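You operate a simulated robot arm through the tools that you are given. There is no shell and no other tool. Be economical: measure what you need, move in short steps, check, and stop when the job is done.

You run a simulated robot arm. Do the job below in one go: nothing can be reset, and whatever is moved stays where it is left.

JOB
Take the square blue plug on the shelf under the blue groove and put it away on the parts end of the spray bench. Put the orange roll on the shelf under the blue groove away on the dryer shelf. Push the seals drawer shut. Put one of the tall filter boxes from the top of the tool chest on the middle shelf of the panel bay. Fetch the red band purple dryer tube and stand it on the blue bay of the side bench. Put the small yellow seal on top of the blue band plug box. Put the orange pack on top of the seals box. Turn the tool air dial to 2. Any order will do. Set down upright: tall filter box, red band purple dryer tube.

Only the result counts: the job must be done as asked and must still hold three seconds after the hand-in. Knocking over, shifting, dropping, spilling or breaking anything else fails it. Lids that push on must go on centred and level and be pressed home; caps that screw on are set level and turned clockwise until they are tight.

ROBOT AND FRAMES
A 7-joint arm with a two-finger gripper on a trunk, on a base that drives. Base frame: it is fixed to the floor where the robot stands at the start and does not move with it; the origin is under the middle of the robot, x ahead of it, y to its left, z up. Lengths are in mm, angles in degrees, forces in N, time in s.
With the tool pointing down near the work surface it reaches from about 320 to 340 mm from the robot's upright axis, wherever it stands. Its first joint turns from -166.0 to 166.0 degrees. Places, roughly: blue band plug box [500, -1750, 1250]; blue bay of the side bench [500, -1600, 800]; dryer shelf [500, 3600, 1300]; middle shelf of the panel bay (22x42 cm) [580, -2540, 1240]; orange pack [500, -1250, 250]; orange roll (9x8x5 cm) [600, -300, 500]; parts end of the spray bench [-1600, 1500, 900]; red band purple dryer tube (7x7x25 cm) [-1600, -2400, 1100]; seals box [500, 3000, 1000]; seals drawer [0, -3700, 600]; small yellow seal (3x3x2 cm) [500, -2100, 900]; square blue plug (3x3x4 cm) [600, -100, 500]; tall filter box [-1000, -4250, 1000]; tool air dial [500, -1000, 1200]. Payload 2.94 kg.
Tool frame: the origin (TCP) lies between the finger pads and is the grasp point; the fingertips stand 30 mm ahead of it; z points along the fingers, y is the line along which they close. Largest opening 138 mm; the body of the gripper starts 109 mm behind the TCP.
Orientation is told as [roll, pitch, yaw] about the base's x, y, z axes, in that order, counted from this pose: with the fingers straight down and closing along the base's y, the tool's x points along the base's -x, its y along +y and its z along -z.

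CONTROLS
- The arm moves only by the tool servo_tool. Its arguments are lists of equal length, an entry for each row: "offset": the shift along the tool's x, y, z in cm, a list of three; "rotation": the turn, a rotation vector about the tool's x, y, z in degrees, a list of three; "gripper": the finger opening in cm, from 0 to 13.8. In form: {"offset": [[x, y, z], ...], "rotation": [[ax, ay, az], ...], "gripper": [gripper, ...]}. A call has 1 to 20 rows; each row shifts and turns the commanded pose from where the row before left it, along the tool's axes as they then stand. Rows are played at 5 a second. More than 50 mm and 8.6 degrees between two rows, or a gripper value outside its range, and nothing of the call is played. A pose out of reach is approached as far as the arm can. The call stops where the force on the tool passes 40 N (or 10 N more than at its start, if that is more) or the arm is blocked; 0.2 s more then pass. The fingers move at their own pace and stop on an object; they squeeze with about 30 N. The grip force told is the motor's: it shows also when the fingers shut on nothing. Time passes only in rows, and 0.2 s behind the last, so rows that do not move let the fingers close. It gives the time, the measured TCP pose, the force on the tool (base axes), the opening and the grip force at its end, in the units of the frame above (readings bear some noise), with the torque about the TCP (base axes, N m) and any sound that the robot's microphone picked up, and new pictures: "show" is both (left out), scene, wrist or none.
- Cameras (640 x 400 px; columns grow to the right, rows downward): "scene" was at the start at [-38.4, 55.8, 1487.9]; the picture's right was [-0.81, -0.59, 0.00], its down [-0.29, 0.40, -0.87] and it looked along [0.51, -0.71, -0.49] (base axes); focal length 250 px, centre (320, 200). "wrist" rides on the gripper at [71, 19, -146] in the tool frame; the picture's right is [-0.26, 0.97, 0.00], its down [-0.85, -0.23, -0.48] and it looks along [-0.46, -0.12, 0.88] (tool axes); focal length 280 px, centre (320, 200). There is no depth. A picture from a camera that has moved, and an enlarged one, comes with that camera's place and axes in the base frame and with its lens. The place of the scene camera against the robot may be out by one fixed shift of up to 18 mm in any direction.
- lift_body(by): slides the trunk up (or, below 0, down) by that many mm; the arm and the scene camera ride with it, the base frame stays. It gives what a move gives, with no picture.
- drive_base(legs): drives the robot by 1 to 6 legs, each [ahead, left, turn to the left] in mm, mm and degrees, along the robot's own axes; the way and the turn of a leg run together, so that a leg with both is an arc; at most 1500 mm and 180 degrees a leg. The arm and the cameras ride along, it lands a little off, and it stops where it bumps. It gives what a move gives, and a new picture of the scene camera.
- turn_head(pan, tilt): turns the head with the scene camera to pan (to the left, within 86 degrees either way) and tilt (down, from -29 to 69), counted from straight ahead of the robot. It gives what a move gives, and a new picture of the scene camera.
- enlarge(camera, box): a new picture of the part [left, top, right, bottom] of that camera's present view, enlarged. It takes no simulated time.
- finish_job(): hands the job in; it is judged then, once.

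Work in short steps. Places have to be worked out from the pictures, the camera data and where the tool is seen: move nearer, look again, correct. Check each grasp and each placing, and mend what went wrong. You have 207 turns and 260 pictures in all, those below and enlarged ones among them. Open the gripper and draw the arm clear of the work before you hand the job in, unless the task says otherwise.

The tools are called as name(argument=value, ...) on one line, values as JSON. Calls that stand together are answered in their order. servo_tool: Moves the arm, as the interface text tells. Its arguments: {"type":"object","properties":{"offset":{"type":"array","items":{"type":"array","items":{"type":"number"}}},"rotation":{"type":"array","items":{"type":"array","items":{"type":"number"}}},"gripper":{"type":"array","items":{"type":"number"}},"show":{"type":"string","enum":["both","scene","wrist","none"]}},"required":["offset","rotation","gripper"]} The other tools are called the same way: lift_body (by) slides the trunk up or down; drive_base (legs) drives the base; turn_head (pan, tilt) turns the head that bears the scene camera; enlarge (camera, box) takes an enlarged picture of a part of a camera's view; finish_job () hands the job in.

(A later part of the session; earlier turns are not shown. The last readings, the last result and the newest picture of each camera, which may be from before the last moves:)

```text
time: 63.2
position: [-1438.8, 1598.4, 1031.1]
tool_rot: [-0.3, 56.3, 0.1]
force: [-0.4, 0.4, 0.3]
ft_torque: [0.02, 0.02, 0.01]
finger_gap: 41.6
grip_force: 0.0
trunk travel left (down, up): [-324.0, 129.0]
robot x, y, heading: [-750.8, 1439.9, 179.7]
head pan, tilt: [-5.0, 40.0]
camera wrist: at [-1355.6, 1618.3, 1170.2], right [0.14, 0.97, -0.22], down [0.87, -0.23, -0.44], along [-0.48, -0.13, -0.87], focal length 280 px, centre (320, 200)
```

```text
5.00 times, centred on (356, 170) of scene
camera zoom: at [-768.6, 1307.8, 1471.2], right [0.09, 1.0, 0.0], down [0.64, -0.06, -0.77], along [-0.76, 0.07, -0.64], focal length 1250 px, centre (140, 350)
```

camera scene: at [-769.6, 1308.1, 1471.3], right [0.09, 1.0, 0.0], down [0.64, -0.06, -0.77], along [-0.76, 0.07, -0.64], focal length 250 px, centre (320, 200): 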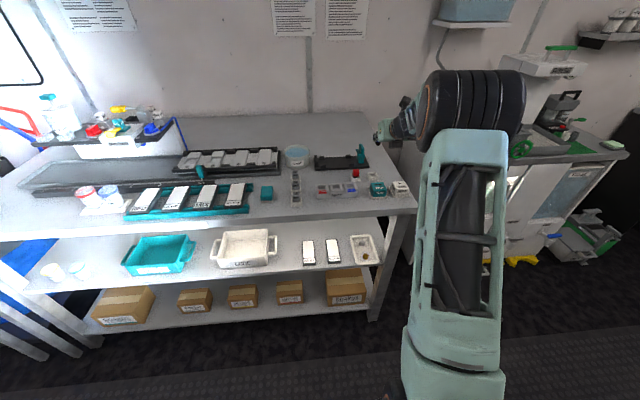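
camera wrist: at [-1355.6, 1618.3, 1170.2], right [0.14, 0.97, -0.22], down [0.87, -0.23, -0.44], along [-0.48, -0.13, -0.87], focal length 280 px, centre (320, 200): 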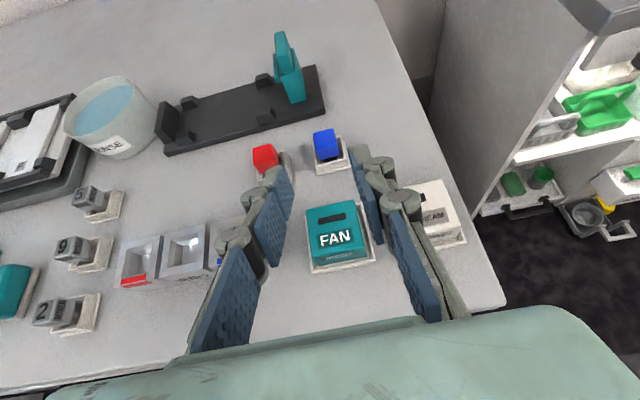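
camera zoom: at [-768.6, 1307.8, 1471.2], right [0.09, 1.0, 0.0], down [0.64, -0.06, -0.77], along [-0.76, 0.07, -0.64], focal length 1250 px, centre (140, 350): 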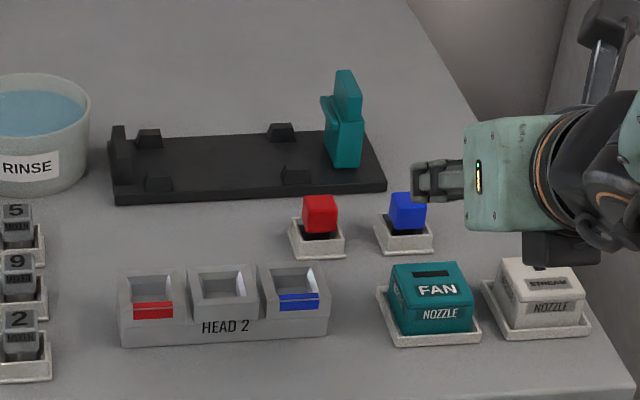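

The blue plug is seated like the red one. I raise the arm to the carry pose and drive back to the groove shelf for the orange roll.

servo_tool(offset=[[3.33, 0, -2.2], [3.33, 0, -2.2], [3.33, 0, -2.2], [3.33, 0, -2.2], [3.33, 0, -2.2], [3.33, 0, -2.2]], rotation=[[0, 0, 0], [0, 0, 0], [0, 0, 0], [0, 0, 0], [0, 0, 0], [0, 0, 0]], gripper=[6, 8, 11, 12, 12, 12], show="none")

turn_head(pan=0, tilt=35)

drive_base(legs=[[-200, 0, 0], [0, 0, 90], [1400, 0, 0], [220, 0, 0], [0, 0, 90]])

```text
time: 64.6
position: [-1442.1, 1599.3, 1271.5]
tool_rot: [-0.4, 56.0, 0.0]
force: [0.4, 0.9, 0.3]
ft_torque: [0.0, -0.02, -0.01]
finger_gap: 120.0
grip_force: 0.1
trunk travel left (down, up): [-324.0, 129.0]
robot x, y, heading: [-749.4, 1441.4, 179.7]
head pan, tilt: [-5.0, 40.0]
```

```text
time: 65.3
position: [-1442.9, 1597.3, 1271.0]
tool_rot: [-0.3, 56.3, 0.2]
force: [0.1, -0.4, -0.5]
ft_torque: [0.03, -0.01, 0.02]
finger_gap: 120.1
grip_force: 0.0
trunk travel left (down, up): [-324.0, 129.0]
robot x, y, heading: [-753.1, 1437.5, 179.5]
head pan, tilt: [0.0, 35.0]
camera scene: at [-772.4, 1300.5, 1478.8], right [0.01, 1.0, 0.0], down [0.57, 0.0, -0.82], along [-0.82, 0.01, -0.57], focal length 250 px, centre (320, 200)
```

scene: 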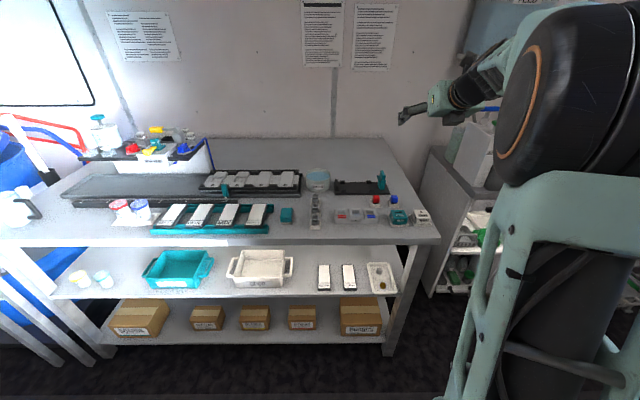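

```text
time: 82.4
position: [176.5, -335.9, 1271.9]
tool_rot: [-0.3, 56.3, -178.3]
force: [0.1, 0.4, 0.3]
ft_torque: [-0.01, 0.0, 0.01]
finger_gap: 120.1
grip_force: 0.0
trunk travel left (down, up): [-324.0, 129.0]
robot x, y, heading: [-514.7, -194.7, 1.3]
head pan, tilt: [0.0, 35.0]
camera scene: at [-525.0, -66.1, 1478.8], right [0.02, -1.0, 0.0], down [-0.57, -0.01, -0.82], along [0.82, 0.02, -0.57], focal length 250 px, centre (320, 200)
```

scene: 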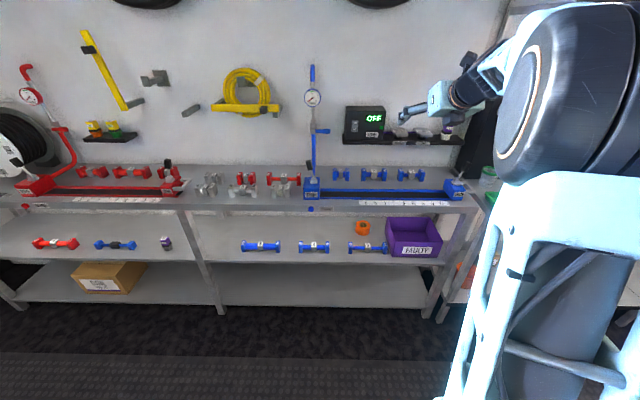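

I lower the trunk and the arm in front of the shelf.

lift_body(by=-322)

servo_tool(offset=[[-3.8, -0.87, 2.54], [-3.8, -0.87, 2.54], [-3.8, -0.87, 2.54], [-3.8, -0.87, 2.54], [-3.8, -0.87, 2.54], [-3.8, -0.87, 2.54], [-3.8, -0.87, 2.54]], rotation=[[0, 0, 0], [0, 0, 0], [0, 0, 0], [0, 0, 0], [0, 0, 0], [0, 0, 0], [0, 0, 0]], gripper=[12, 12, 12, 12, 12, 12, 12], show="wrist")

```text
time: 85.6
position: [176.4, -334.5, 949.2]
tool_rot: [-0.2, 56.2, -178.5]
force: [0.5, -0.1, -0.3]
ft_torque: [-0.01, 0.01, 0.03]
finger_gap: 119.8
grip_force: 0.0
trunk travel left (down, up): [-2.0, 451.0]
robot x, y, heading: [-517.3, -198.9, 1.1]
head pan, tilt: [0.0, 35.0]
```

```text
time: 87.2
position: [174.6, -275.2, 629.7]
tool_rot: [-0.2, 56.3, -178.4]
force: [0.4, -0.5, 1.1]
ft_torque: [0.02, 0.05, 0.02]
finger_gap: 120.0
grip_force: 0.1
trunk travel left (down, up): [-2.0, 451.0]
robot x, y, heading: [-521.1, -193.9, 1.0]
head pan, tilt: [0.0, 35.0]
camera wrist: at [94.8, -297.2, 769.4], right [-0.11, -0.97, -0.22], down [-0.87, 0.2, -0.44], along [0.47, 0.14, -0.87], focal length 280 px, centre (320, 200)
```

wrist: 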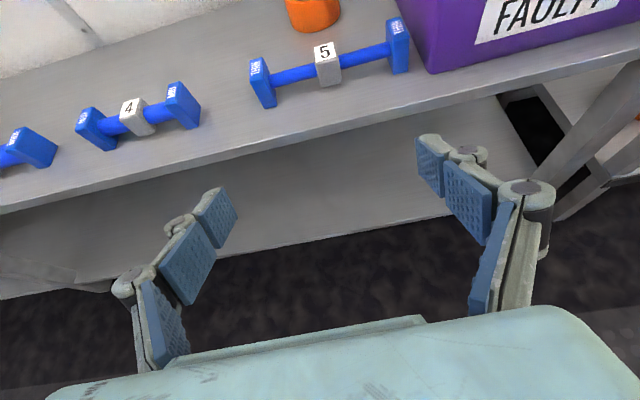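

I drive 200 mm ahead while squaring up, staying above the dumbbells and below the bench.

drive_base(legs=[[200, 0, -1.2]])

servo_tool(offset=[[0.3, 0, 3], [-0.7, 0, 4], [-0.7, 0, 4]], rotation=[[0, 0, 0], [0, 0, 0], [0, 0, 0]], gripper=[12, 12, 12], show="wrist")

```text
time: 88.8
position: [374.7, -285.9, 630.3]
tool_rot: [-0.3, 56.3, -179.4]
force: [-0.4, -0.9, -0.3]
ft_torque: [0.02, 0.0, 0.0]
finger_gap: 120.2
grip_force: 0.0
trunk travel left (down, up): [-2.0, 451.0]
robot x, y, heading: [-317.5, -197.9, -0.1]
head pan, tilt: [0.0, 35.0]
camera scene: at [-322.0, -64.3, 1156.8], right [0.0, -1.0, 0.0], down [-0.57, 0.0, -0.82], along [0.82, 0.0, -0.57], focal length 250 px, centre (320, 200)
```

scene: 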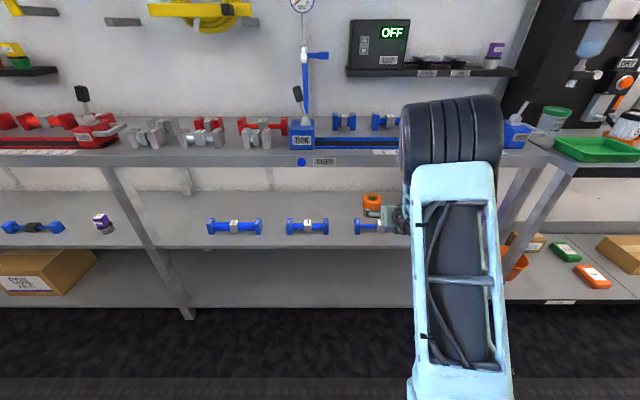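

```text
time: 89.6
position: [458.5, -284.2, 560.9]
tool_rot: [-0.4, 56.5, -179.5]
force: [-0.3, -0.2, 1.2]
ft_torque: [0.01, 0.06, -0.01]
finger_gap: 120.0
grip_force: 0.1
trunk travel left (down, up): [-2.0, 451.0]
robot x, y, heading: [-318.1, -194.6, 0.4]
head pan, tilt: [0.0, 35.0]
camera wrist: at [379.0, -306.2, 700.5], right [-0.13, -0.97, -0.22], down [-0.87, 0.22, -0.44], along [0.48, 0.13, -0.87], focal length 280 px, centre (320, 200)
```

wrist: 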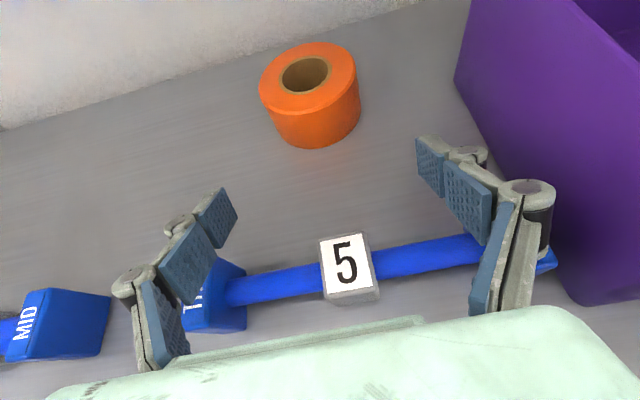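

The roll is at about (572,-285), dead ahead. I rise a little over the dumbbell and then come down around the roll.

servo_tool(offset=[[2.9, 0, 1.75], [2.9, 0, 1.75], [-0.52, 0, 3.47], [-0.52, 0, 3.47]], rotation=[[0, 0, 0], [0, 0, 0], [0, 0, 0], [0, 0, 0]], gripper=[12, 12, 12, 12], show="wrist")

```text
time: 90.6
position: [572.7, -286.6, 541.0]
tool_rot: [-0.1, 56.4, -179.5]
force: [0.4, -0.1, 1.6]
ft_torque: [0.0, 0.07, -0.02]
finger_gap: 120.2
grip_force: 0.0
trunk travel left (down, up): [-2.0, 451.0]
robot x, y, heading: [-318.4, -195.2, 0.3]
head pan, tilt: [0.0, 35.0]
camera wrist: at [492.2, -306.4, 680.7], right [-0.13, -0.97, -0.22], down [-0.87, 0.22, -0.44], along [0.48, 0.13, -0.87], focal length 280 px, centre (320, 200)
```

wrist: 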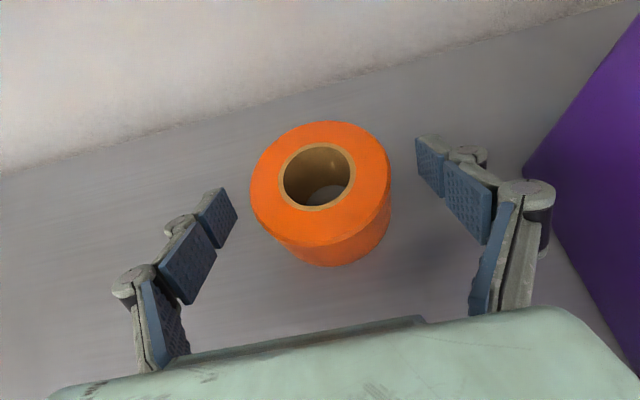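

The roll is well centred between the fingers, so I close on it.

servo_tool(offset=[[0, 0, 0], [0, 0, 0], [0, 0, 0], [2.5, 0, -1.66], [2.5, 0, -1.66]], rotation=[[0, 0, 0], [0, 0, 0], [0, 0, 0], [0, 0, 0], [0, 0, 0]], gripper=[6, 6, 6, 6, 6], show="wrist")

```text
time: 91.8
position: [573.6, -284.3, 601.5]
tool_rot: [-0.3, 56.3, -179.6]
force: [0.7, -0.3, -1.6]
ft_torque: [-0.01, 0.0, -0.05]
finger_gap: 81.6
grip_force: 30.3
trunk travel left (down, up): [-2.0, 451.0]
robot x, y, heading: [-317.9, -194.4, 0.1]
head pan, tilt: [0.0, 35.0]
camera wrist: at [493.2, -304.9, 741.8], right [-0.13, -0.97, -0.22], down [-0.87, 0.22, -0.44], along [0.47, 0.13, -0.87], focal length 280 px, centre (320, 200)
```

wrist: 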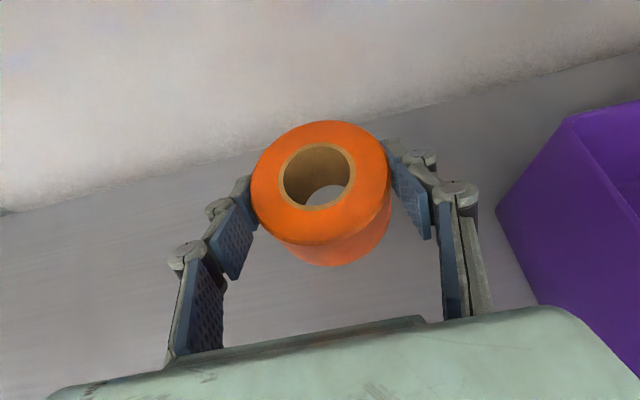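

The roll is held (82 mm, 30 N). I back out, raise the arm and trunk, then drive toward the dryer shelf.

drive_base(legs=[[-330, 0, 0]])

servo_tool(offset=[[3.33, 0, -2.2], [3.33, 0, -2.2], [3.33, 0, -2.2], [3.33, 0, -2.2], [3.33, 0, -2.2], [3.33, 0, -2.2], [3.33, 0, -2.2], [3.33, 0, -2.2], [-2, 0, -4], [-2.4, 0, -4], [-2.4, 0, -4]], rotation=[[0, 0, 0], [0, 0, 0], [0, 0, 0], [0, 0, 0], [0, 0, 0], [0, 0, 0], [0, 0, 0], [0, 0, 0], [0, 0, 0], [0, 0, 0], [0, 0, 0]], gripper=[6, 6, 6, 6, 6, 6, 6, 6, 6, 6, 6], show="none")

lift_body(by=420)

```text
time: 94.0
position: [249.0, -283.7, 602.3]
tool_rot: [-0.3, 56.3, -179.6]
force: [-0.5, 0.3, -1.4]
ft_torque: [0.0, 0.01, 0.02]
finger_gap: 81.9
grip_force: 29.6
trunk travel left (down, up): [-2.0, 451.0]
robot x, y, heading: [-641.3, -192.8, -0.3]
head pan, tilt: [0.0, 35.0]
camera scene: at [-646.6, -64.3, 1156.8], right [0.0, -1.0, 0.0], down [-0.57, 0.0, -0.82], along [0.82, 0.0, -0.57], focal length 250 px, centre (320, 200)
```

scene: 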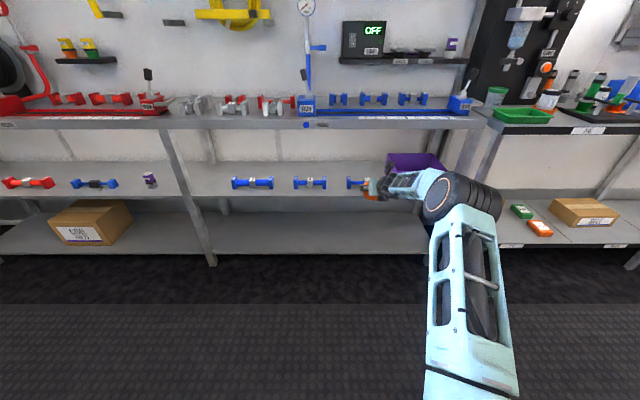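

```text
time: 96.4
position: [110.7, -288.6, 930.6]
tool_rot: [-0.3, 56.2, -179.5]
force: [0.1, 0.2, -2.4]
ft_torque: [-0.03, -0.01, -0.02]
finger_gap: 81.5
grip_force: 29.6
trunk travel left (down, up): [-2.0, 451.0]
robot x, y, heading: [-641.2, -191.3, -0.3]
head pan, tilt: [0.0, 35.0]
```

```text
refused: 420 is not a number from -400 to 400
```

The lift limit is 400, so I use that and then drive north, stopping to look before the dryer shelf.

lift_body(by=400)

drive_base(legs=[[200, 0, 0], [0, 0, 90], [1500, 0, 0], [1400, 0, 0]])

turn_head(pan=-60, tilt=15)

```text
time: 100.2
position: [112.1, -289.2, 1330.8]
tool_rot: [-0.3, 56.3, -179.7]
force: [0.2, -0.4, -1.3]
ft_torque: [-0.02, 0.05, -0.04]
finger_gap: 81.6
grip_force: 29.8
trunk travel left (down, up): [-402.0, 51.0]
robot x, y, heading: [-646.0, -196.0, -0.2]
head pan, tilt: [0.0, 35.0]
```

```text
time: 119.3
position: [-285.1, 3484.1, 1330.4]
tool_rot: [-0.4, 56.3, -90.9]
force: [0.0, 0.2, -1.5]
ft_torque: [-0.04, -0.01, 0.03]
finger_gap: 81.0
grip_force: 29.8
trunk travel left (down, up): [-402.0, 51.0]
robot x, y, heading: [-394.1, 2732.3, 88.8]
head pan, tilt: [0.0, 35.0]
camera scene: at [-543.3, 2736.2, 1556.8], right [1.0, -0.02, 0.0], down [-0.01, -0.57, -0.82], along [0.02, 0.82, -0.57], focal length 250 px, centre (320, 200)
```

scene: 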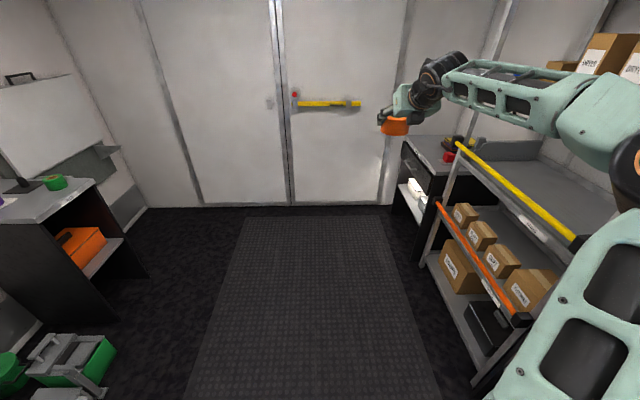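

```text
time: 120.6
position: [-285.0, 3483.0, 1331.3]
tool_rot: [-0.3, 56.2, -90.8]
force: [0.2, 0.0, -1.2]
ft_torque: [-0.03, -0.01, 0.01]
finger_gap: 80.7
grip_force: 30.0
trunk travel left (down, up): [-402.0, 51.0]
robot x, y, heading: [-396.2, 2729.0, 88.7]
head pan, tilt: [-60.0, 15.0]
camera scene: at [-463.4, 2692.9, 1588.8], right [0.48, -0.88, 0.0], down [-0.23, -0.12, -0.97], along [0.85, 0.46, -0.26], focal length 250 px, centre (320, 200)
```

scene: 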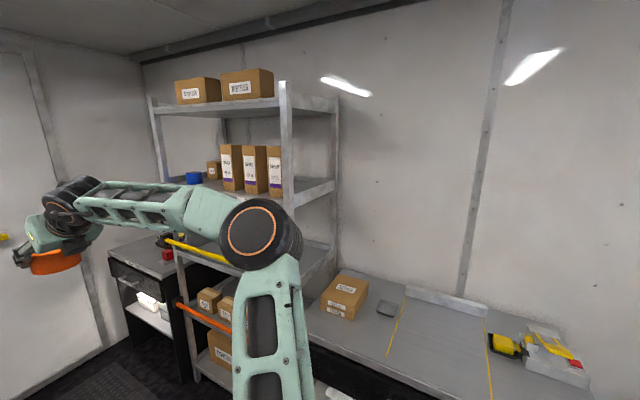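

The dryer shelf is the 1300 mm level of the rack, with tall boxes and a blue roll. I raise the roll, move up alongside and turn to face it.

lift_body(by=50)

drive_base(legs=[[850, 150, 0], [0, 0, -89]])

turn_head(pan=5, tilt=18)

```text
time: 121.5
position: [-284.5, 3483.5, 1381.5]
tool_rot: [-0.2, 56.3, -90.9]
force: [0.2, -0.4, -0.5]
ft_torque: [-0.01, 0.0, 0.0]
finger_gap: 81.2
grip_force: 30.4
trunk travel left (down, up): [-452.0, 1.0]
robot x, y, heading: [-395.5, 2733.2, 88.7]
head pan, tilt: [-60.0, 15.0]
```

```text
time: 129.7
position: [228.7, 3503.4, 1380.3]
tool_rot: [-0.3, 56.2, -178.2]
force: [0.4, 0.3, -1.8]
ft_torque: [0.02, -0.02, 0.02]
finger_gap: 79.9
grip_force: 30.0
trunk travel left (down, up): [-452.0, 1.0]
robot x, y, heading: [-526.8, 3579.6, 1.7]
head pan, tilt: [-60.0, 15.0]
camera scene: at [-574.2, 3626.4, 1638.8], right [-0.85, -0.52, 0.0], down [-0.14, 0.22, -0.97], along [0.5, -0.82, -0.26], focal length 250 px, centre (320, 200)
```

scene: 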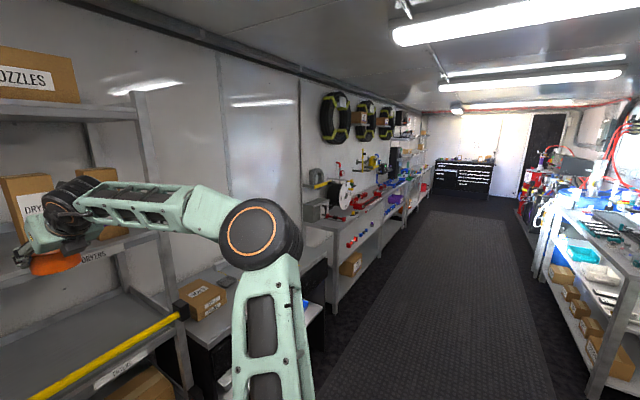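

```text
time: 131.1
position: [229.8, 3503.8, 1380.9]
tool_rot: [-0.3, 56.3, -178.2]
force: [0.3, -0.2, -0.5]
ft_torque: [-0.02, 0.01, 0.0]
finger_gap: 79.7
grip_force: 30.0
trunk travel left (down, up): [-452.0, 1.0]
robot x, y, heading: [-528.1, 3578.3, 1.6]
head pan, tilt: [5.0, 18.0]
camera scene: at [-530.1, 3716.5, 1634.0], right [0.11, -0.99, 0.0], down [-0.31, -0.03, -0.95], along [0.95, 0.11, -0.31], focal length 250 px, centre (320, 200)
```

scene: 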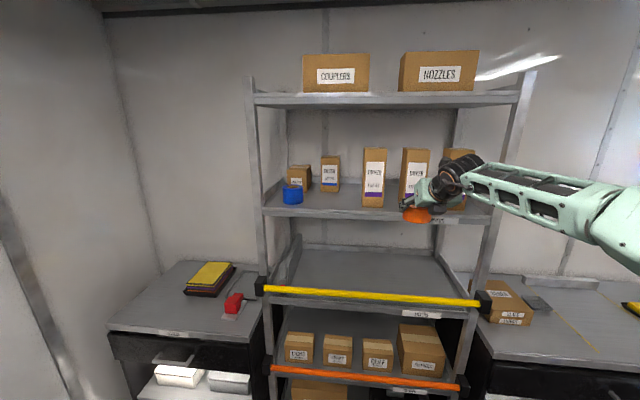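

The free gap on the 1300 shelf lies between the blue roll and the third box, around y≈3780. I strafe there and go a bit closer.

drive_base(legs=[[0, 290, -1.7], [90, 0, 0]])

servo_tool(offset=[[0.2, 0, 0], [0, 0, 0]], rotation=[[0, 0, 0], [0, 0, 0]], gripper=[6, 6], show="wrist")

```text
time: 134.9
position: [311.1, 3765.3, 1382.1]
tool_rot: [-0.4, 56.4, -179.7]
force: [-0.3, -0.1, 8.1]
ft_torque: [-0.03, 0.22, 0.06]
finger_gap: 79.4
grip_force: 30.1
trunk travel left (down, up): [-452.0, 1.0]
robot x, y, heading: [-443.9, 3865.5, -0.4]
head pan, tilt: [5.0, 18.0]
camera scene: at [-440.9, 4002.0, 1634.0], right [0.08, -1.0, 0.0], down [-0.31, -0.03, -0.95], along [0.95, 0.08, -0.31], focal length 250 px, centre (320, 200)
```

scene: 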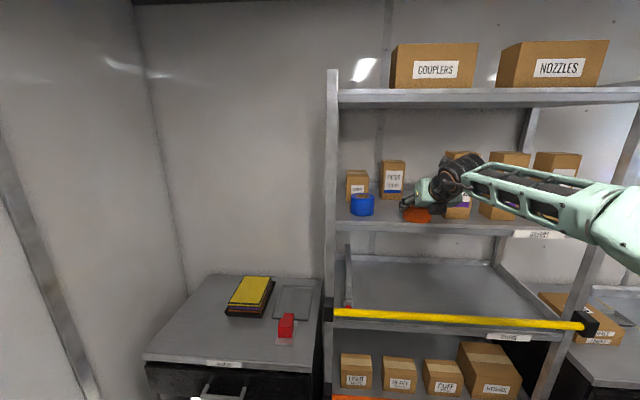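

```text
time: 135.5
position: [313.4, 3766.0, 1382.0]
tool_rot: [-0.4, 56.3, -179.9]
force: [-0.4, 1.1, -0.9]
ft_torque: [-0.03, 0.04, 0.01]
finger_gap: 79.5
grip_force: 30.3
trunk travel left (down, up): [-452.0, 1.0]
robot x, y, heading: [-442.9, 3868.9, -0.2]
head pan, tilt: [5.0, 18.0]
camera wrist: at [233.7, 3745.3, 1522.3], right [-0.14, -0.97, -0.22], down [-0.87, 0.23, -0.44], along [0.48, 0.13, -0.87], focal length 280 px, centre (320, 200)
```

wrist: 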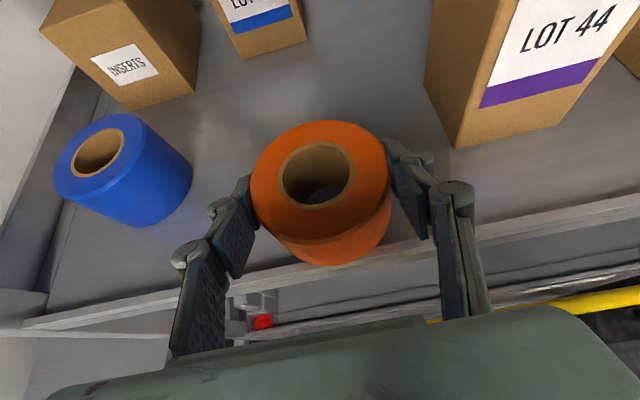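

The roll hangs in front of the gap. I go 80 mm forward, 10 mm up, over the shelf.

servo_tool(offset=[[2.6, 0, 3.05], [2.6, 0, 3.05]], rotation=[[0, 0, 0], [0, 0, 0]], gripper=[6, 6], show="both")

```text
time: 136.1
position: [395.4, 3765.9, 1388.9]
tool_rot: [-0.2, 56.1, -179.8]
force: [0.7, -0.4, -1.2]
ft_torque: [-0.02, -0.01, 0.01]
finger_gap: 79.3
grip_force: 29.7
trunk travel left (down, up): [-452.0, 1.0]
robot x, y, heading: [-440.2, 3863.9, -0.2]
head pan, tilt: [5.0, 18.0]
camera scene: at [-437.6, 4002.4, 1633.8], right [0.08, -1.0, 0.0], down [-0.31, -0.03, -0.95], along [0.95, 0.08, -0.31], focal length 250 px, centre (320, 200)
camera wrist: at [315.6, 3746.2, 1528.7], right [-0.14, -0.97, -0.22], down [-0.87, 0.23, -0.44], along [0.47, 0.13, -0.87], focal length 280 px, centre (320, 200)
```

scene: 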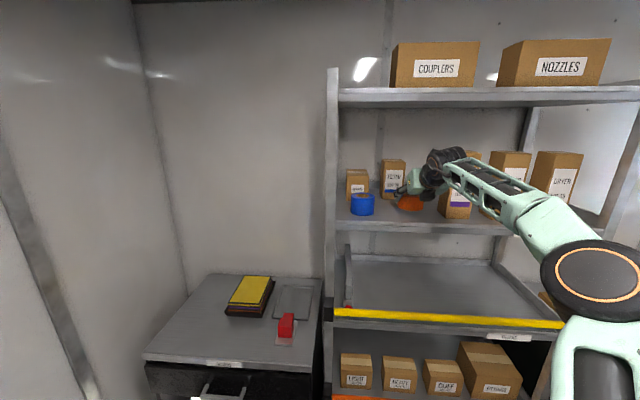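
wrist: 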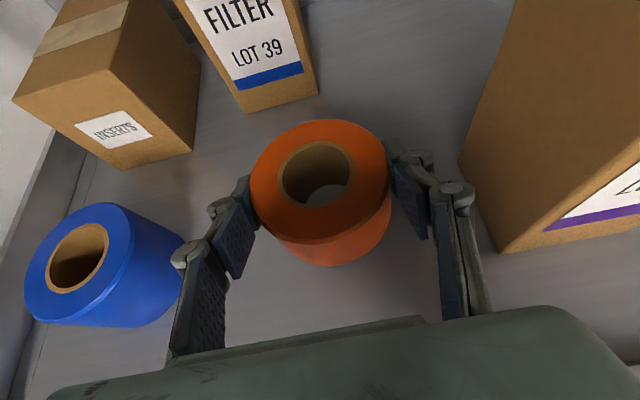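

There is clearance both sides. I lower in small steps until contact.

servo_tool(offset=[[-1.25, 0, 0.83], [-1.25, 0, 0.83], [-0.83, 0, 0.55], [-0.42, 0, 0.28]], rotation=[[0, 0, 0], [0, 0, 0], [0, 0, 0], [0, 0, 0]], gripper=[6, 6, 6, 6], show="wrist")

```text
time: 137.1
position: [392.5, 3766.4, 1353.5]
tool_rot: [-0.2, 57.0, -179.7]
force: [3.8, -1.2, 27.1]
ft_torque: [-0.5, 0.06, -0.04]
finger_gap: 79.5
grip_force: 30.4
trunk travel left (down, up): [-452.0, 1.0]
robot x, y, heading: [-440.8, 3864.5, -0.2]
head pan, tilt: [5.0, 18.0]
camera wrist: at [309.5, 3746.7, 1493.0], right [-0.14, -0.97, -0.22], down [-0.86, 0.22, -0.45], along [0.49, 0.13, -0.86], focal length 280 px, centre (320, 200)
```

wrist: 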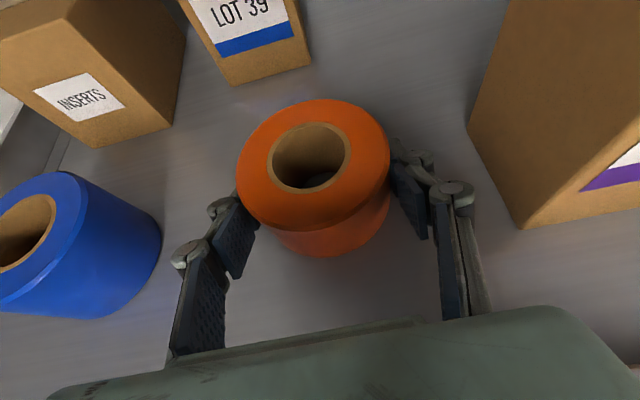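

The roll rests on the shelf (27 N). I ease up 3 mm, open and withdraw.

servo_tool(offset=[[0.3, 0, -0.2], [0, 0, 0], [0, 0, 0], [1, 0, -4], [1, 0, -4], [1, 0, -4], [1, 0, -4]], rotation=[[0, 0, 0], [0, 0, 0], [0, 0, 0], [0, 0, 0], [0, 0, 0], [0, 0, 0], [0, 0, 0]], gripper=[6, 10, 10, 10, 10, 10, 10], show="wrist")

```text
time: 138.7
position: [280.2, 3763.1, 1472.3]
tool_rot: [-0.3, 56.2, -179.8]
force: [-0.3, 0.2, 0.2]
ft_torque: [-0.04, 0.0, 0.02]
finger_gap: 100.2
grip_force: 0.0
trunk travel left (down, up): [-452.0, 1.0]
robot x, y, heading: [-438.5, 3861.7, -0.5]
head pan, tilt: [5.0, 18.0]
camera wrist: at [200.3, 3744.0, 1612.2], right [-0.14, -0.97, -0.22], down [-0.87, 0.23, -0.44], along [0.48, 0.13, -0.87], focal length 280 px, centre (320, 200)
```

wrist: 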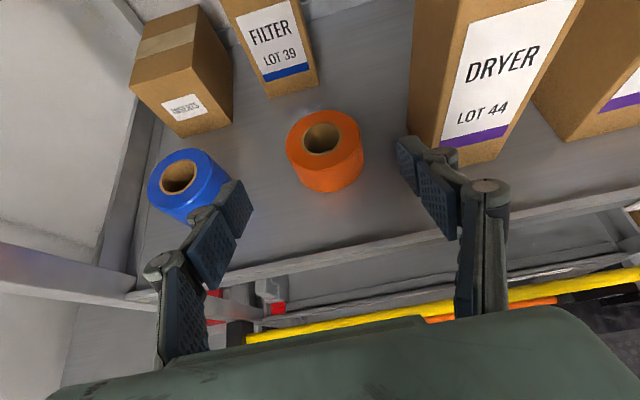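

The roll stands on the dryer shelf. Before leaving I look to the right at the bench with the seals box.

turn_head(pan=-50, tilt=30)

enlarge(camera="scene", box=[160, 160, 320, 260])

```text
time: 139.9
position: [282.9, 3764.8, 1472.7]
tool_rot: [-0.4, 56.3, -179.9]
force: [-0.4, -0.7, 0.7]
ft_torque: [0.04, 0.02, 0.0]
finger_gap: 99.9
grip_force: 0.1
trunk travel left (down, up): [-452.0, 1.0]
robot x, y, heading: [-444.2, 3863.8, -0.5]
head pan, tilt: [-50.0, 30.0]
camera scene: at [-474.7, 3924.7, 1614.7], right [-0.77, -0.64, 0.0], down [-0.32, 0.38, -0.87], along [0.55, -0.67, -0.5], focal length 250 px, centre (320, 200)
```

scene: 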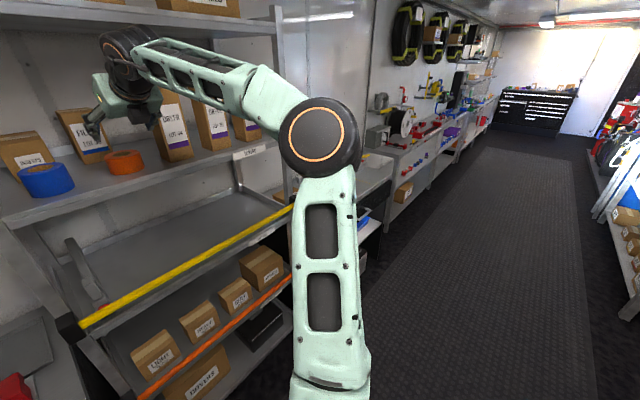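

```text
4.00 times, centred on (240, 210) of scene
camera zoom: at [-474.7, 3924.7, 1614.7], right [-0.77, -0.64, 0.0], down [-0.32, 0.38, -0.87], along [0.55, -0.67, -0.5], focal length 1000 px, centre (640, 160)
```

zoom: 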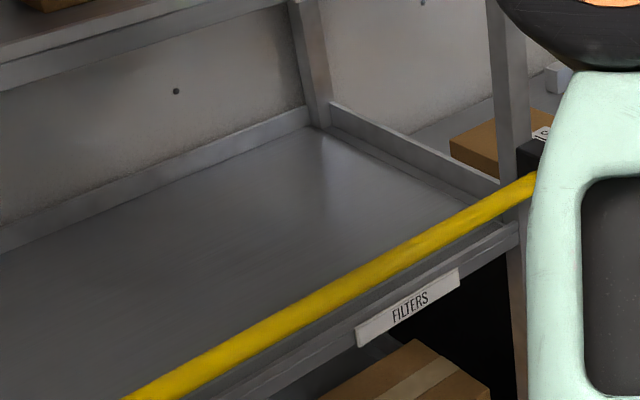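

Next is the orange pack low on the side bench. I drive back south and turn to face it.

drive_base(legs=[[0, 0, -89.5], [1500, 0, 0], [1500, 0, 0], [1500, 0, 0], [500, 0, 0], [0, 0, 90]])

lift_body(by=-400)

turn_head(pan=0, tilt=45)

```text
time: 171.7
position: [117.9, -1271.1, 1471.6]
tool_rot: [-0.3, 56.3, 178.6]
force: [0.4, -0.1, 0.1]
ft_torque: [0.04, 0.04, -0.03]
finger_gap: 100.2
grip_force: 0.1
trunk travel left (down, up): [-452.0, 1.0]
robot x, y, heading: [-601.4, -1150.4, -1.4]
head pan, tilt: [-50.0, 30.0]
camera scene: at [-634.3, -1091.5, 1614.6], right [-0.79, -0.62, 0.0], down [-0.31, 0.39, -0.87], along [0.54, -0.68, -0.5], focal length 250 px, centre (320, 200)
```

scene: 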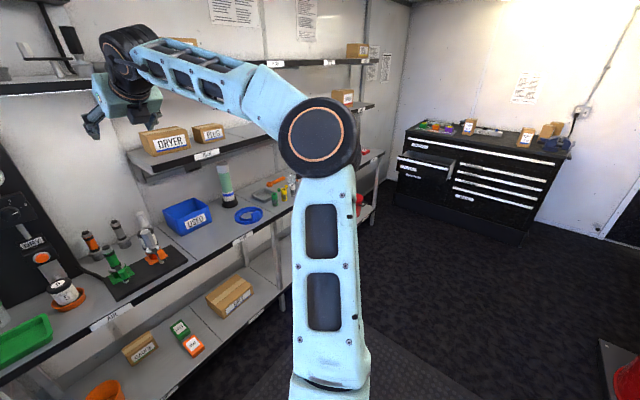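

```text
time: 175.5
position: [118.4, -1271.5, 1071.8]
tool_rot: [-0.4, 56.2, 178.7]
force: [-0.2, -0.7, 0.0]
ft_torque: [-0.02, 0.01, -0.02]
finger_gap: 99.9
grip_force: 0.0
trunk travel left (down, up): [-52.0, 401.0]
robot x, y, heading: [-604.4, -1149.0, -1.9]
head pan, tilt: [-50.0, 30.0]
```

```text
time: 176.7
position: [119.3, -1270.6, 1072.8]
tool_rot: [-0.3, 56.3, 178.7]
force: [-0.4, 0.9, -0.2]
ft_torque: [0.04, 0.05, 0.0]
finger_gap: 100.0
grip_force: 0.1
trunk travel left (down, up): [-52.0, 401.0]
robot x, y, heading: [-602.8, -1151.1, -1.8]
head pan, tilt: [0.0, 45.0]
camera scene: at [-609.0, -1023.1, 1192.0], right [-0.03, -1.0, 0.0], down [-0.71, 0.02, -0.71], along [0.71, -0.02, -0.71], focal length 250 px, centre (320, 200)
```

scene: 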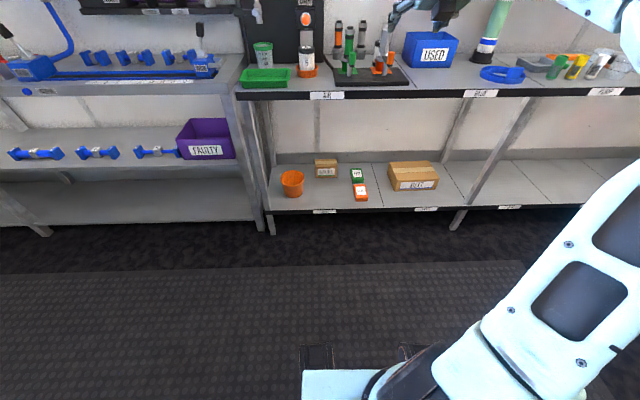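

enlarge(camera="scene", box=[280, 145, 408, 225])

lift_body(by=-50)

servo_tool(offset=[[-3.9, 0, 2.6], [-3.9, 0, 2.6], [-3.9, 0, 2.6], [-3.9, 0, 2.6], [-3.9, 0, 2.6], [-3.9, 0, 2.6], [-3.9, 0, 2.6], [-3.9, 0, 2.6], [-3.9, 0, 2.6], [-3.9, 0, 2.6], [-3.9, 0, 2.6], [-3.9, 0, 2.6]], rotation=[[0, 0, 0], [0, 0, 0], [0, 0, 0], [0, 0, 0], [0, 0, 0], [0, 0, 0], [0, 0, 0], [0, 0, 0], [0, 0, 0], [0, 0, 0], [0, 0, 0], [0, 0, 0]], gripper=[10, 10, 10, 10, 10, 10, 10, 10, 10, 10, 10, 10], show="wrist")

```text
5.00 times, centred on (344, 185) of scene
camera zoom: at [-609.0, -1023.1, 1192.0], right [-0.03, -1.0, 0.0], down [-0.71, 0.02, -0.71], along [0.71, -0.02, -0.71], focal length 1250 px, centre (200, 275)
```

zoom: 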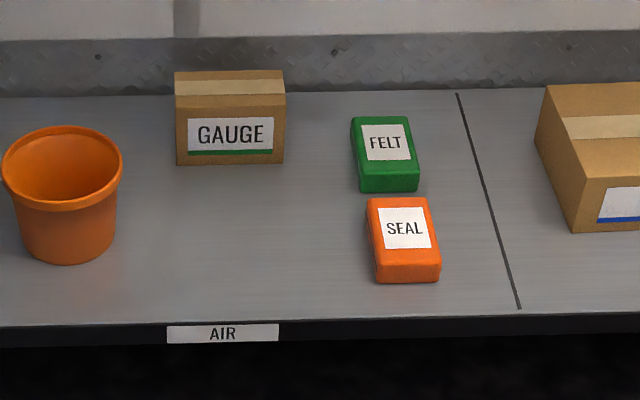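

```text
time: 177.6
position: [117.3, -1270.2, 1023.1]
tool_rot: [-0.3, 56.3, 178.8]
force: [-0.2, 0.0, 0.2]
ft_torque: [0.02, 0.0, -0.01]
finger_gap: 100.0
grip_force: 0.1
trunk travel left (down, up): [-2.0, 451.0]
robot x, y, heading: [-603.1, -1153.0, -1.6]
head pan, tilt: [0.0, 45.0]
```

```text
time: 180.2
position: [118.7, -1269.0, 462.3]
tool_rot: [-0.2, 56.4, 178.7]
force: [0.0, 0.0, 0.9]
ft_torque: [0.03, 0.04, 0.02]
finger_gap: 99.9
grip_force: 0.0
trunk travel left (down, up): [-2.0, 451.0]
robot x, y, heading: [-602.4, -1150.1, -2.0]
head pan, tilt: [0.0, 45.0]
camera wrist: at [37.5, -1287.1, 601.0], right [-0.16, -0.96, -0.22], down [-0.86, 0.25, -0.44], along [0.48, 0.12, -0.87], focal length 280 px, centre (320, 200)
```

wrist: 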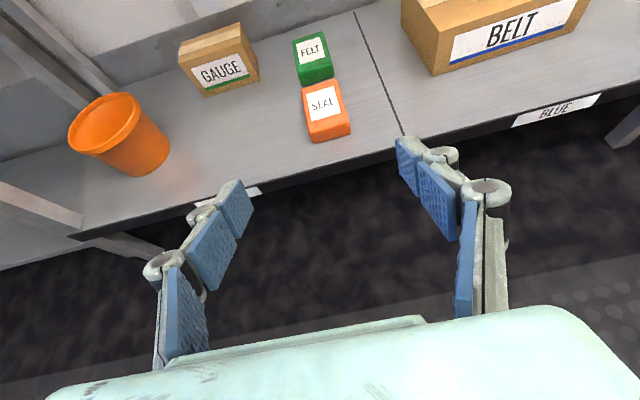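

The pack labelled SEAL lies at about (388,-1274) on the low shelf. I drive 250 mm closer and hover above it.

drive_base(legs=[[250, 0, 2]])

servo_tool(offset=[[-2.9, 0.4, 1.95], [-2.9, 0.4, 1.95], [-2.9, 0.4, 1.95]], rotation=[[0, 0, 0], [0, 0, 0], [0, 0, 0]], gripper=[10, 10, 10], show="wrist")

```text
time: 182.0
position: [373.8, -1253.4, 461.8]
tool_rot: [-0.3, 56.3, -179.6]
force: [0.2, 0.5, 0.5]
ft_torque: [-0.01, 0.02, -0.01]
finger_gap: 100.3
grip_force: 0.0
trunk travel left (down, up): [-2.0, 451.0]
robot x, y, heading: [-351.5, -1154.2, -0.0]
head pan, tilt: [0.0, 45.0]
camera scene: at [-361.3, -1027.2, 1142.0], right [0.0, -1.0, 0.0], down [-0.71, 0.0, -0.71], along [0.71, 0.0, -0.71], focal length 250 px, centre (320, 200)
```

scene: 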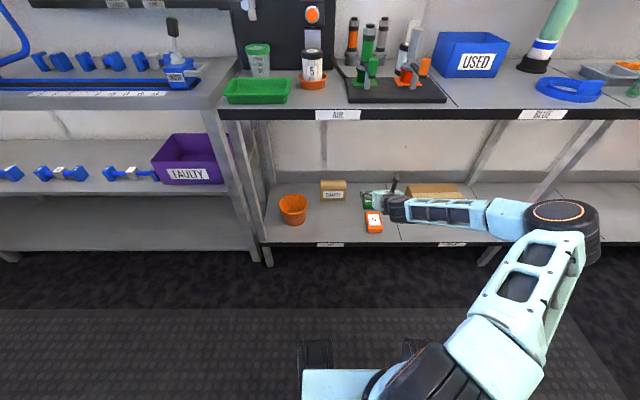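

```text
time: 182.8
position: [373.5, -1261.9, 358.0]
tool_rot: [-0.3, 56.4, -179.6]
force: [0.9, -1.1, 0.3]
ft_torque: [-0.02, -0.03, -0.01]
finger_gap: 99.8
grip_force: 0.0
trunk travel left (down, up): [-2.0, 451.0]
robot x, y, heading: [-349.1, -1155.1, 0.0]
head pan, tilt: [0.0, 45.0]
camera wrist: at [292.3, -1282.5, 497.1], right [-0.13, -0.97, -0.22], down [-0.87, 0.22, -0.44], along [0.48, 0.13, -0.87], focal length 280 px, centre (320, 200)
```

wrist: 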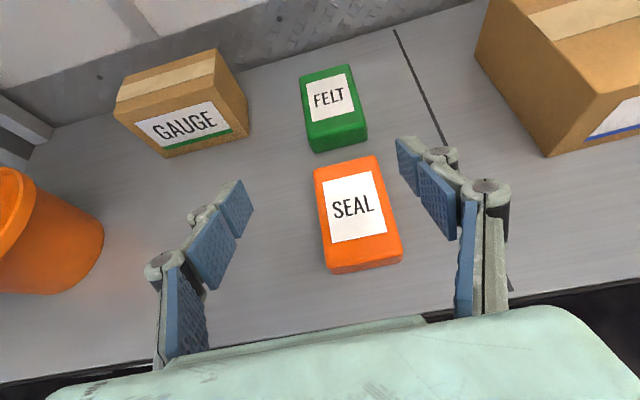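

The pack's centre is at about (403,-1278), turned about 3°. I come down around it, just short of the shelf.

servo_tool(offset=[[0, 1.6, 0], [-2.7, 0, 2.7], [-2.2, 0, 2.3]], rotation=[[-2.8, 0, 1.9], [0, 0, 0], [0, 0, 0]], gripper=[9.5, 9.5, 9.5], show="wrist")

```text
time: 183.6
position: [387.8, -1279.9, 286.4]
tool_rot: [-0.3, 56.3, 176.9]
force: [0.4, 0.1, 0.4]
ft_torque: [-0.01, 0.02, 0.0]
finger_gap: 95.0
grip_force: 0.1
trunk travel left (down, up): [-2.0, 451.0]
robot x, y, heading: [-349.5, -1156.5, -0.0]
head pan, tilt: [0.0, 45.0]
camera wrist: at [306.4, -1296.3, 426.7], right [-0.19, -0.96, -0.22], down [-0.85, 0.27, -0.44], along [0.48, 0.1, -0.87], focal length 280 px, centre (320, 200)
```

wrist: 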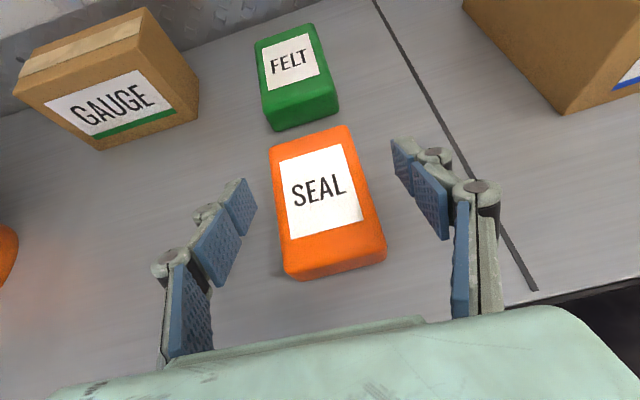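

It is centred. I lower a bit more, watching the force, then close.

servo_tool(offset=[[-0.6, 0, 0.4], [-0.6, 0, 0.4], [0, 0, 0], [0, 0, 0], [0, 0, 0]], rotation=[[0, 0, 0], [0, 0, 0], [0, 0, 0], [0, 0, 0], [0, 0, 0]], gripper=[9.5, 9.5, 5, 5, 5], show="wrist")

```text
time: 184.8
position: [389.5, -1279.8, 273.3]
tool_rot: [-0.3, 56.4, 177.0]
force: [0.8, 0.3, 2.0]
ft_torque: [0.12, -0.03, -0.02]
finger_gap: 69.3
grip_force: 30.1
trunk travel left (down, up): [-2.0, 451.0]
robot x, y, heading: [-350.1, -1153.5, -0.0]
head pan, tilt: [0.0, 45.0]
camera wrist: at [306.9, -1295.7, 413.1], right [-0.19, -0.96, -0.22], down [-0.85, 0.27, -0.44], along [0.48, 0.1, -0.87], focal length 280 px, centre (320, 200)
```

wrist: 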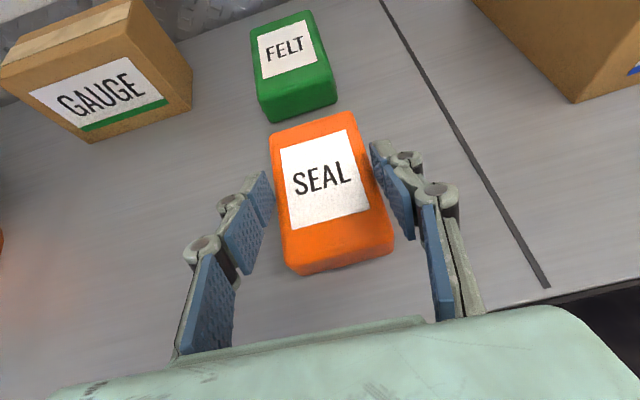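

Gripped at 69 mm with 30 N. I lift it and check.

servo_tool(offset=[[2.5, 0, -1.66], [3.3, 0, -2.2], [3.3, 0, -2.2]], rotation=[[0, 0, 0], [0, 0, 0], [0, 0, 0]], gripper=[5, 5, 5], show="wrist")

```text
time: 185.6
position: [388.8, -1282.0, 382.5]
tool_rot: [-0.2, 56.3, 177.0]
force: [0.1, -0.3, -2.1]
ft_torque: [-0.02, -0.03, 0.0]
finger_gap: 69.4
grip_force: 30.1
trunk travel left (down, up): [-2.0, 451.0]
robot x, y, heading: [-350.5, -1156.6, -0.2]
head pan, tilt: [0.0, 45.0]
camera wrist: at [307.0, -1297.2, 522.6], right [-0.19, -0.96, -0.22], down [-0.85, 0.27, -0.44], along [0.48, 0.1, -0.87], focal length 280 px, centre (320, 200)
```

wrist: 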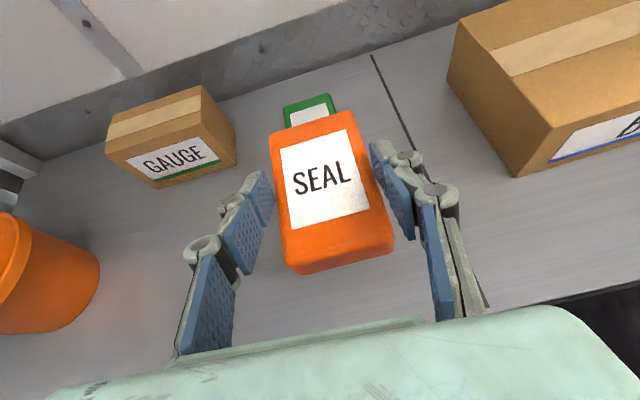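

It is held firmly. I back out, raise the arm and drive north to the seals box bench.

drive_base(legs=[[-250, 0, 0]])

servo_tool(offset=[[3.8, 0, -2.5], [3.8, 0, -2.5], [3.8, 0, -2.5], [3.8, 0, -2.5], [3.8, 0, -2.5], [3.8, 0, -2.5], [3.8, 0, -2.5], [3.8, 0, -2.5], [3.8, 0, -2.5], [3.8, 0, -2.5], [3.8, 0, -2.5], [3.8, 0, -2.5]], rotation=[[0, 0, 0], [0, 0, 0], [0, 0, 0], [0, 0, 0], [0, 0, 0], [0, 0, 0], [0, 0, 0], [0, 0, 0], [0, 0, 0], [0, 0, 0], [0, 0, 0], [0, 0, 0]], gripper=[5, 5, 5, 5, 5, 5, 5, 5, 5, 5, 5, 5], show="none")

lift_body(by=320)

drive_base(legs=[[50, 0, 0], [0, 0, 90], [1500, 0, 0], [1500, 0, 0], [1240, 0, 0], [0, 0, -90]])

```text
time: 187.4
position: [140.4, -1280.9, 383.7]
tool_rot: [-0.3, 56.3, 176.9]
force: [-0.3, 0.2, -0.8]
ft_torque: [0.01, 0.02, 0.0]
finger_gap: 69.4
grip_force: 30.2
trunk travel left (down, up): [-2.0, 451.0]
robot x, y, heading: [-596.0, -1153.8, -0.2]
head pan, tilt: [0.0, 45.0]
camera scene: at [-609.5, -1026.6, 1142.0], right [0.0, -1.0, 0.0], down [-0.71, 0.0, -0.71], along [0.71, 0.0, -0.71], focal length 250 px, centre (320, 200)
```

scene: 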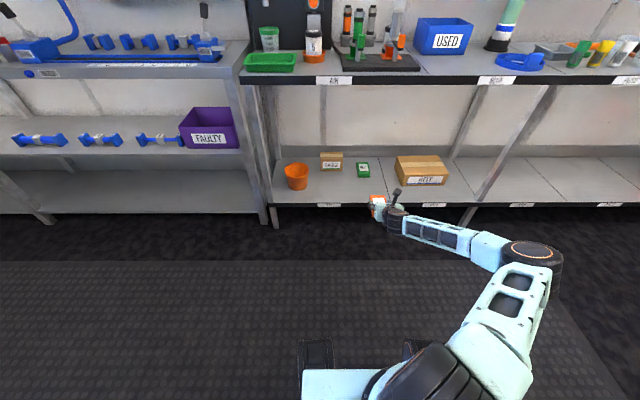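

```text
time: 190.1
position: [144.8, -1285.0, 931.8]
tool_rot: [-0.4, 56.2, 176.8]
force: [0.3, 0.7, -1.2]
ft_torque: [0.01, 0.0, 0.01]
finger_gap: 69.0
grip_force: 30.1
trunk travel left (down, up): [-2.0, 451.0]
robot x, y, heading: [-601.5, -1152.8, -0.1]
head pan, tilt: [0.0, 45.0]
```

```text
time: 193.2
position: [146.2, -1284.7, 1250.0]
tool_rot: [-0.3, 56.3, 176.9]
force: [0.5, 0.3, -0.9]
ft_torque: [-0.02, 0.05, -0.02]
finger_gap: 69.2
grip_force: 29.7
trunk travel left (down, up): [-322.0, 131.0]
robot x, y, heading: [-596.7, -1156.2, -0.3]
head pan, tilt: [0.0, 45.0]
```

```text
time: 219.4
position: [291.7, 3549.9, 1249.9]
tool_rot: [-0.8, 56.1, -129.9]
force: [-0.8, -0.5, 0.5]
ft_torque: [-0.02, -0.08, -0.05]
finger_gap: 69.1
grip_force: 30.1
trunk travel left (down, up): [-322.0, 131.0]
robot x, y, heading: [-251.0, 3029.6, 52.1]
head pan, tilt: [0.0, 45.0]
stopped in leg 6: the force on the tool passed its limit at 52 N (the readings are from after the stop); the commanded pose is now the measured one
camera scene: at [-371.1, 3109.7, 1462.0], right [0.79, -0.61, 0.0], down [-0.43, -0.56, -0.71], along [0.43, 0.56, -0.71], focal length 250 px, centre (320, 200)
```

scene: 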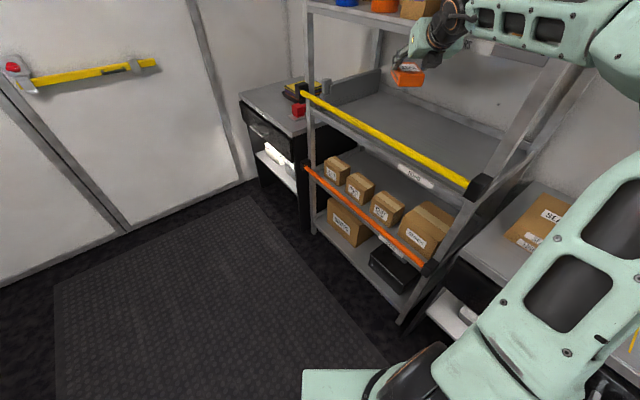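

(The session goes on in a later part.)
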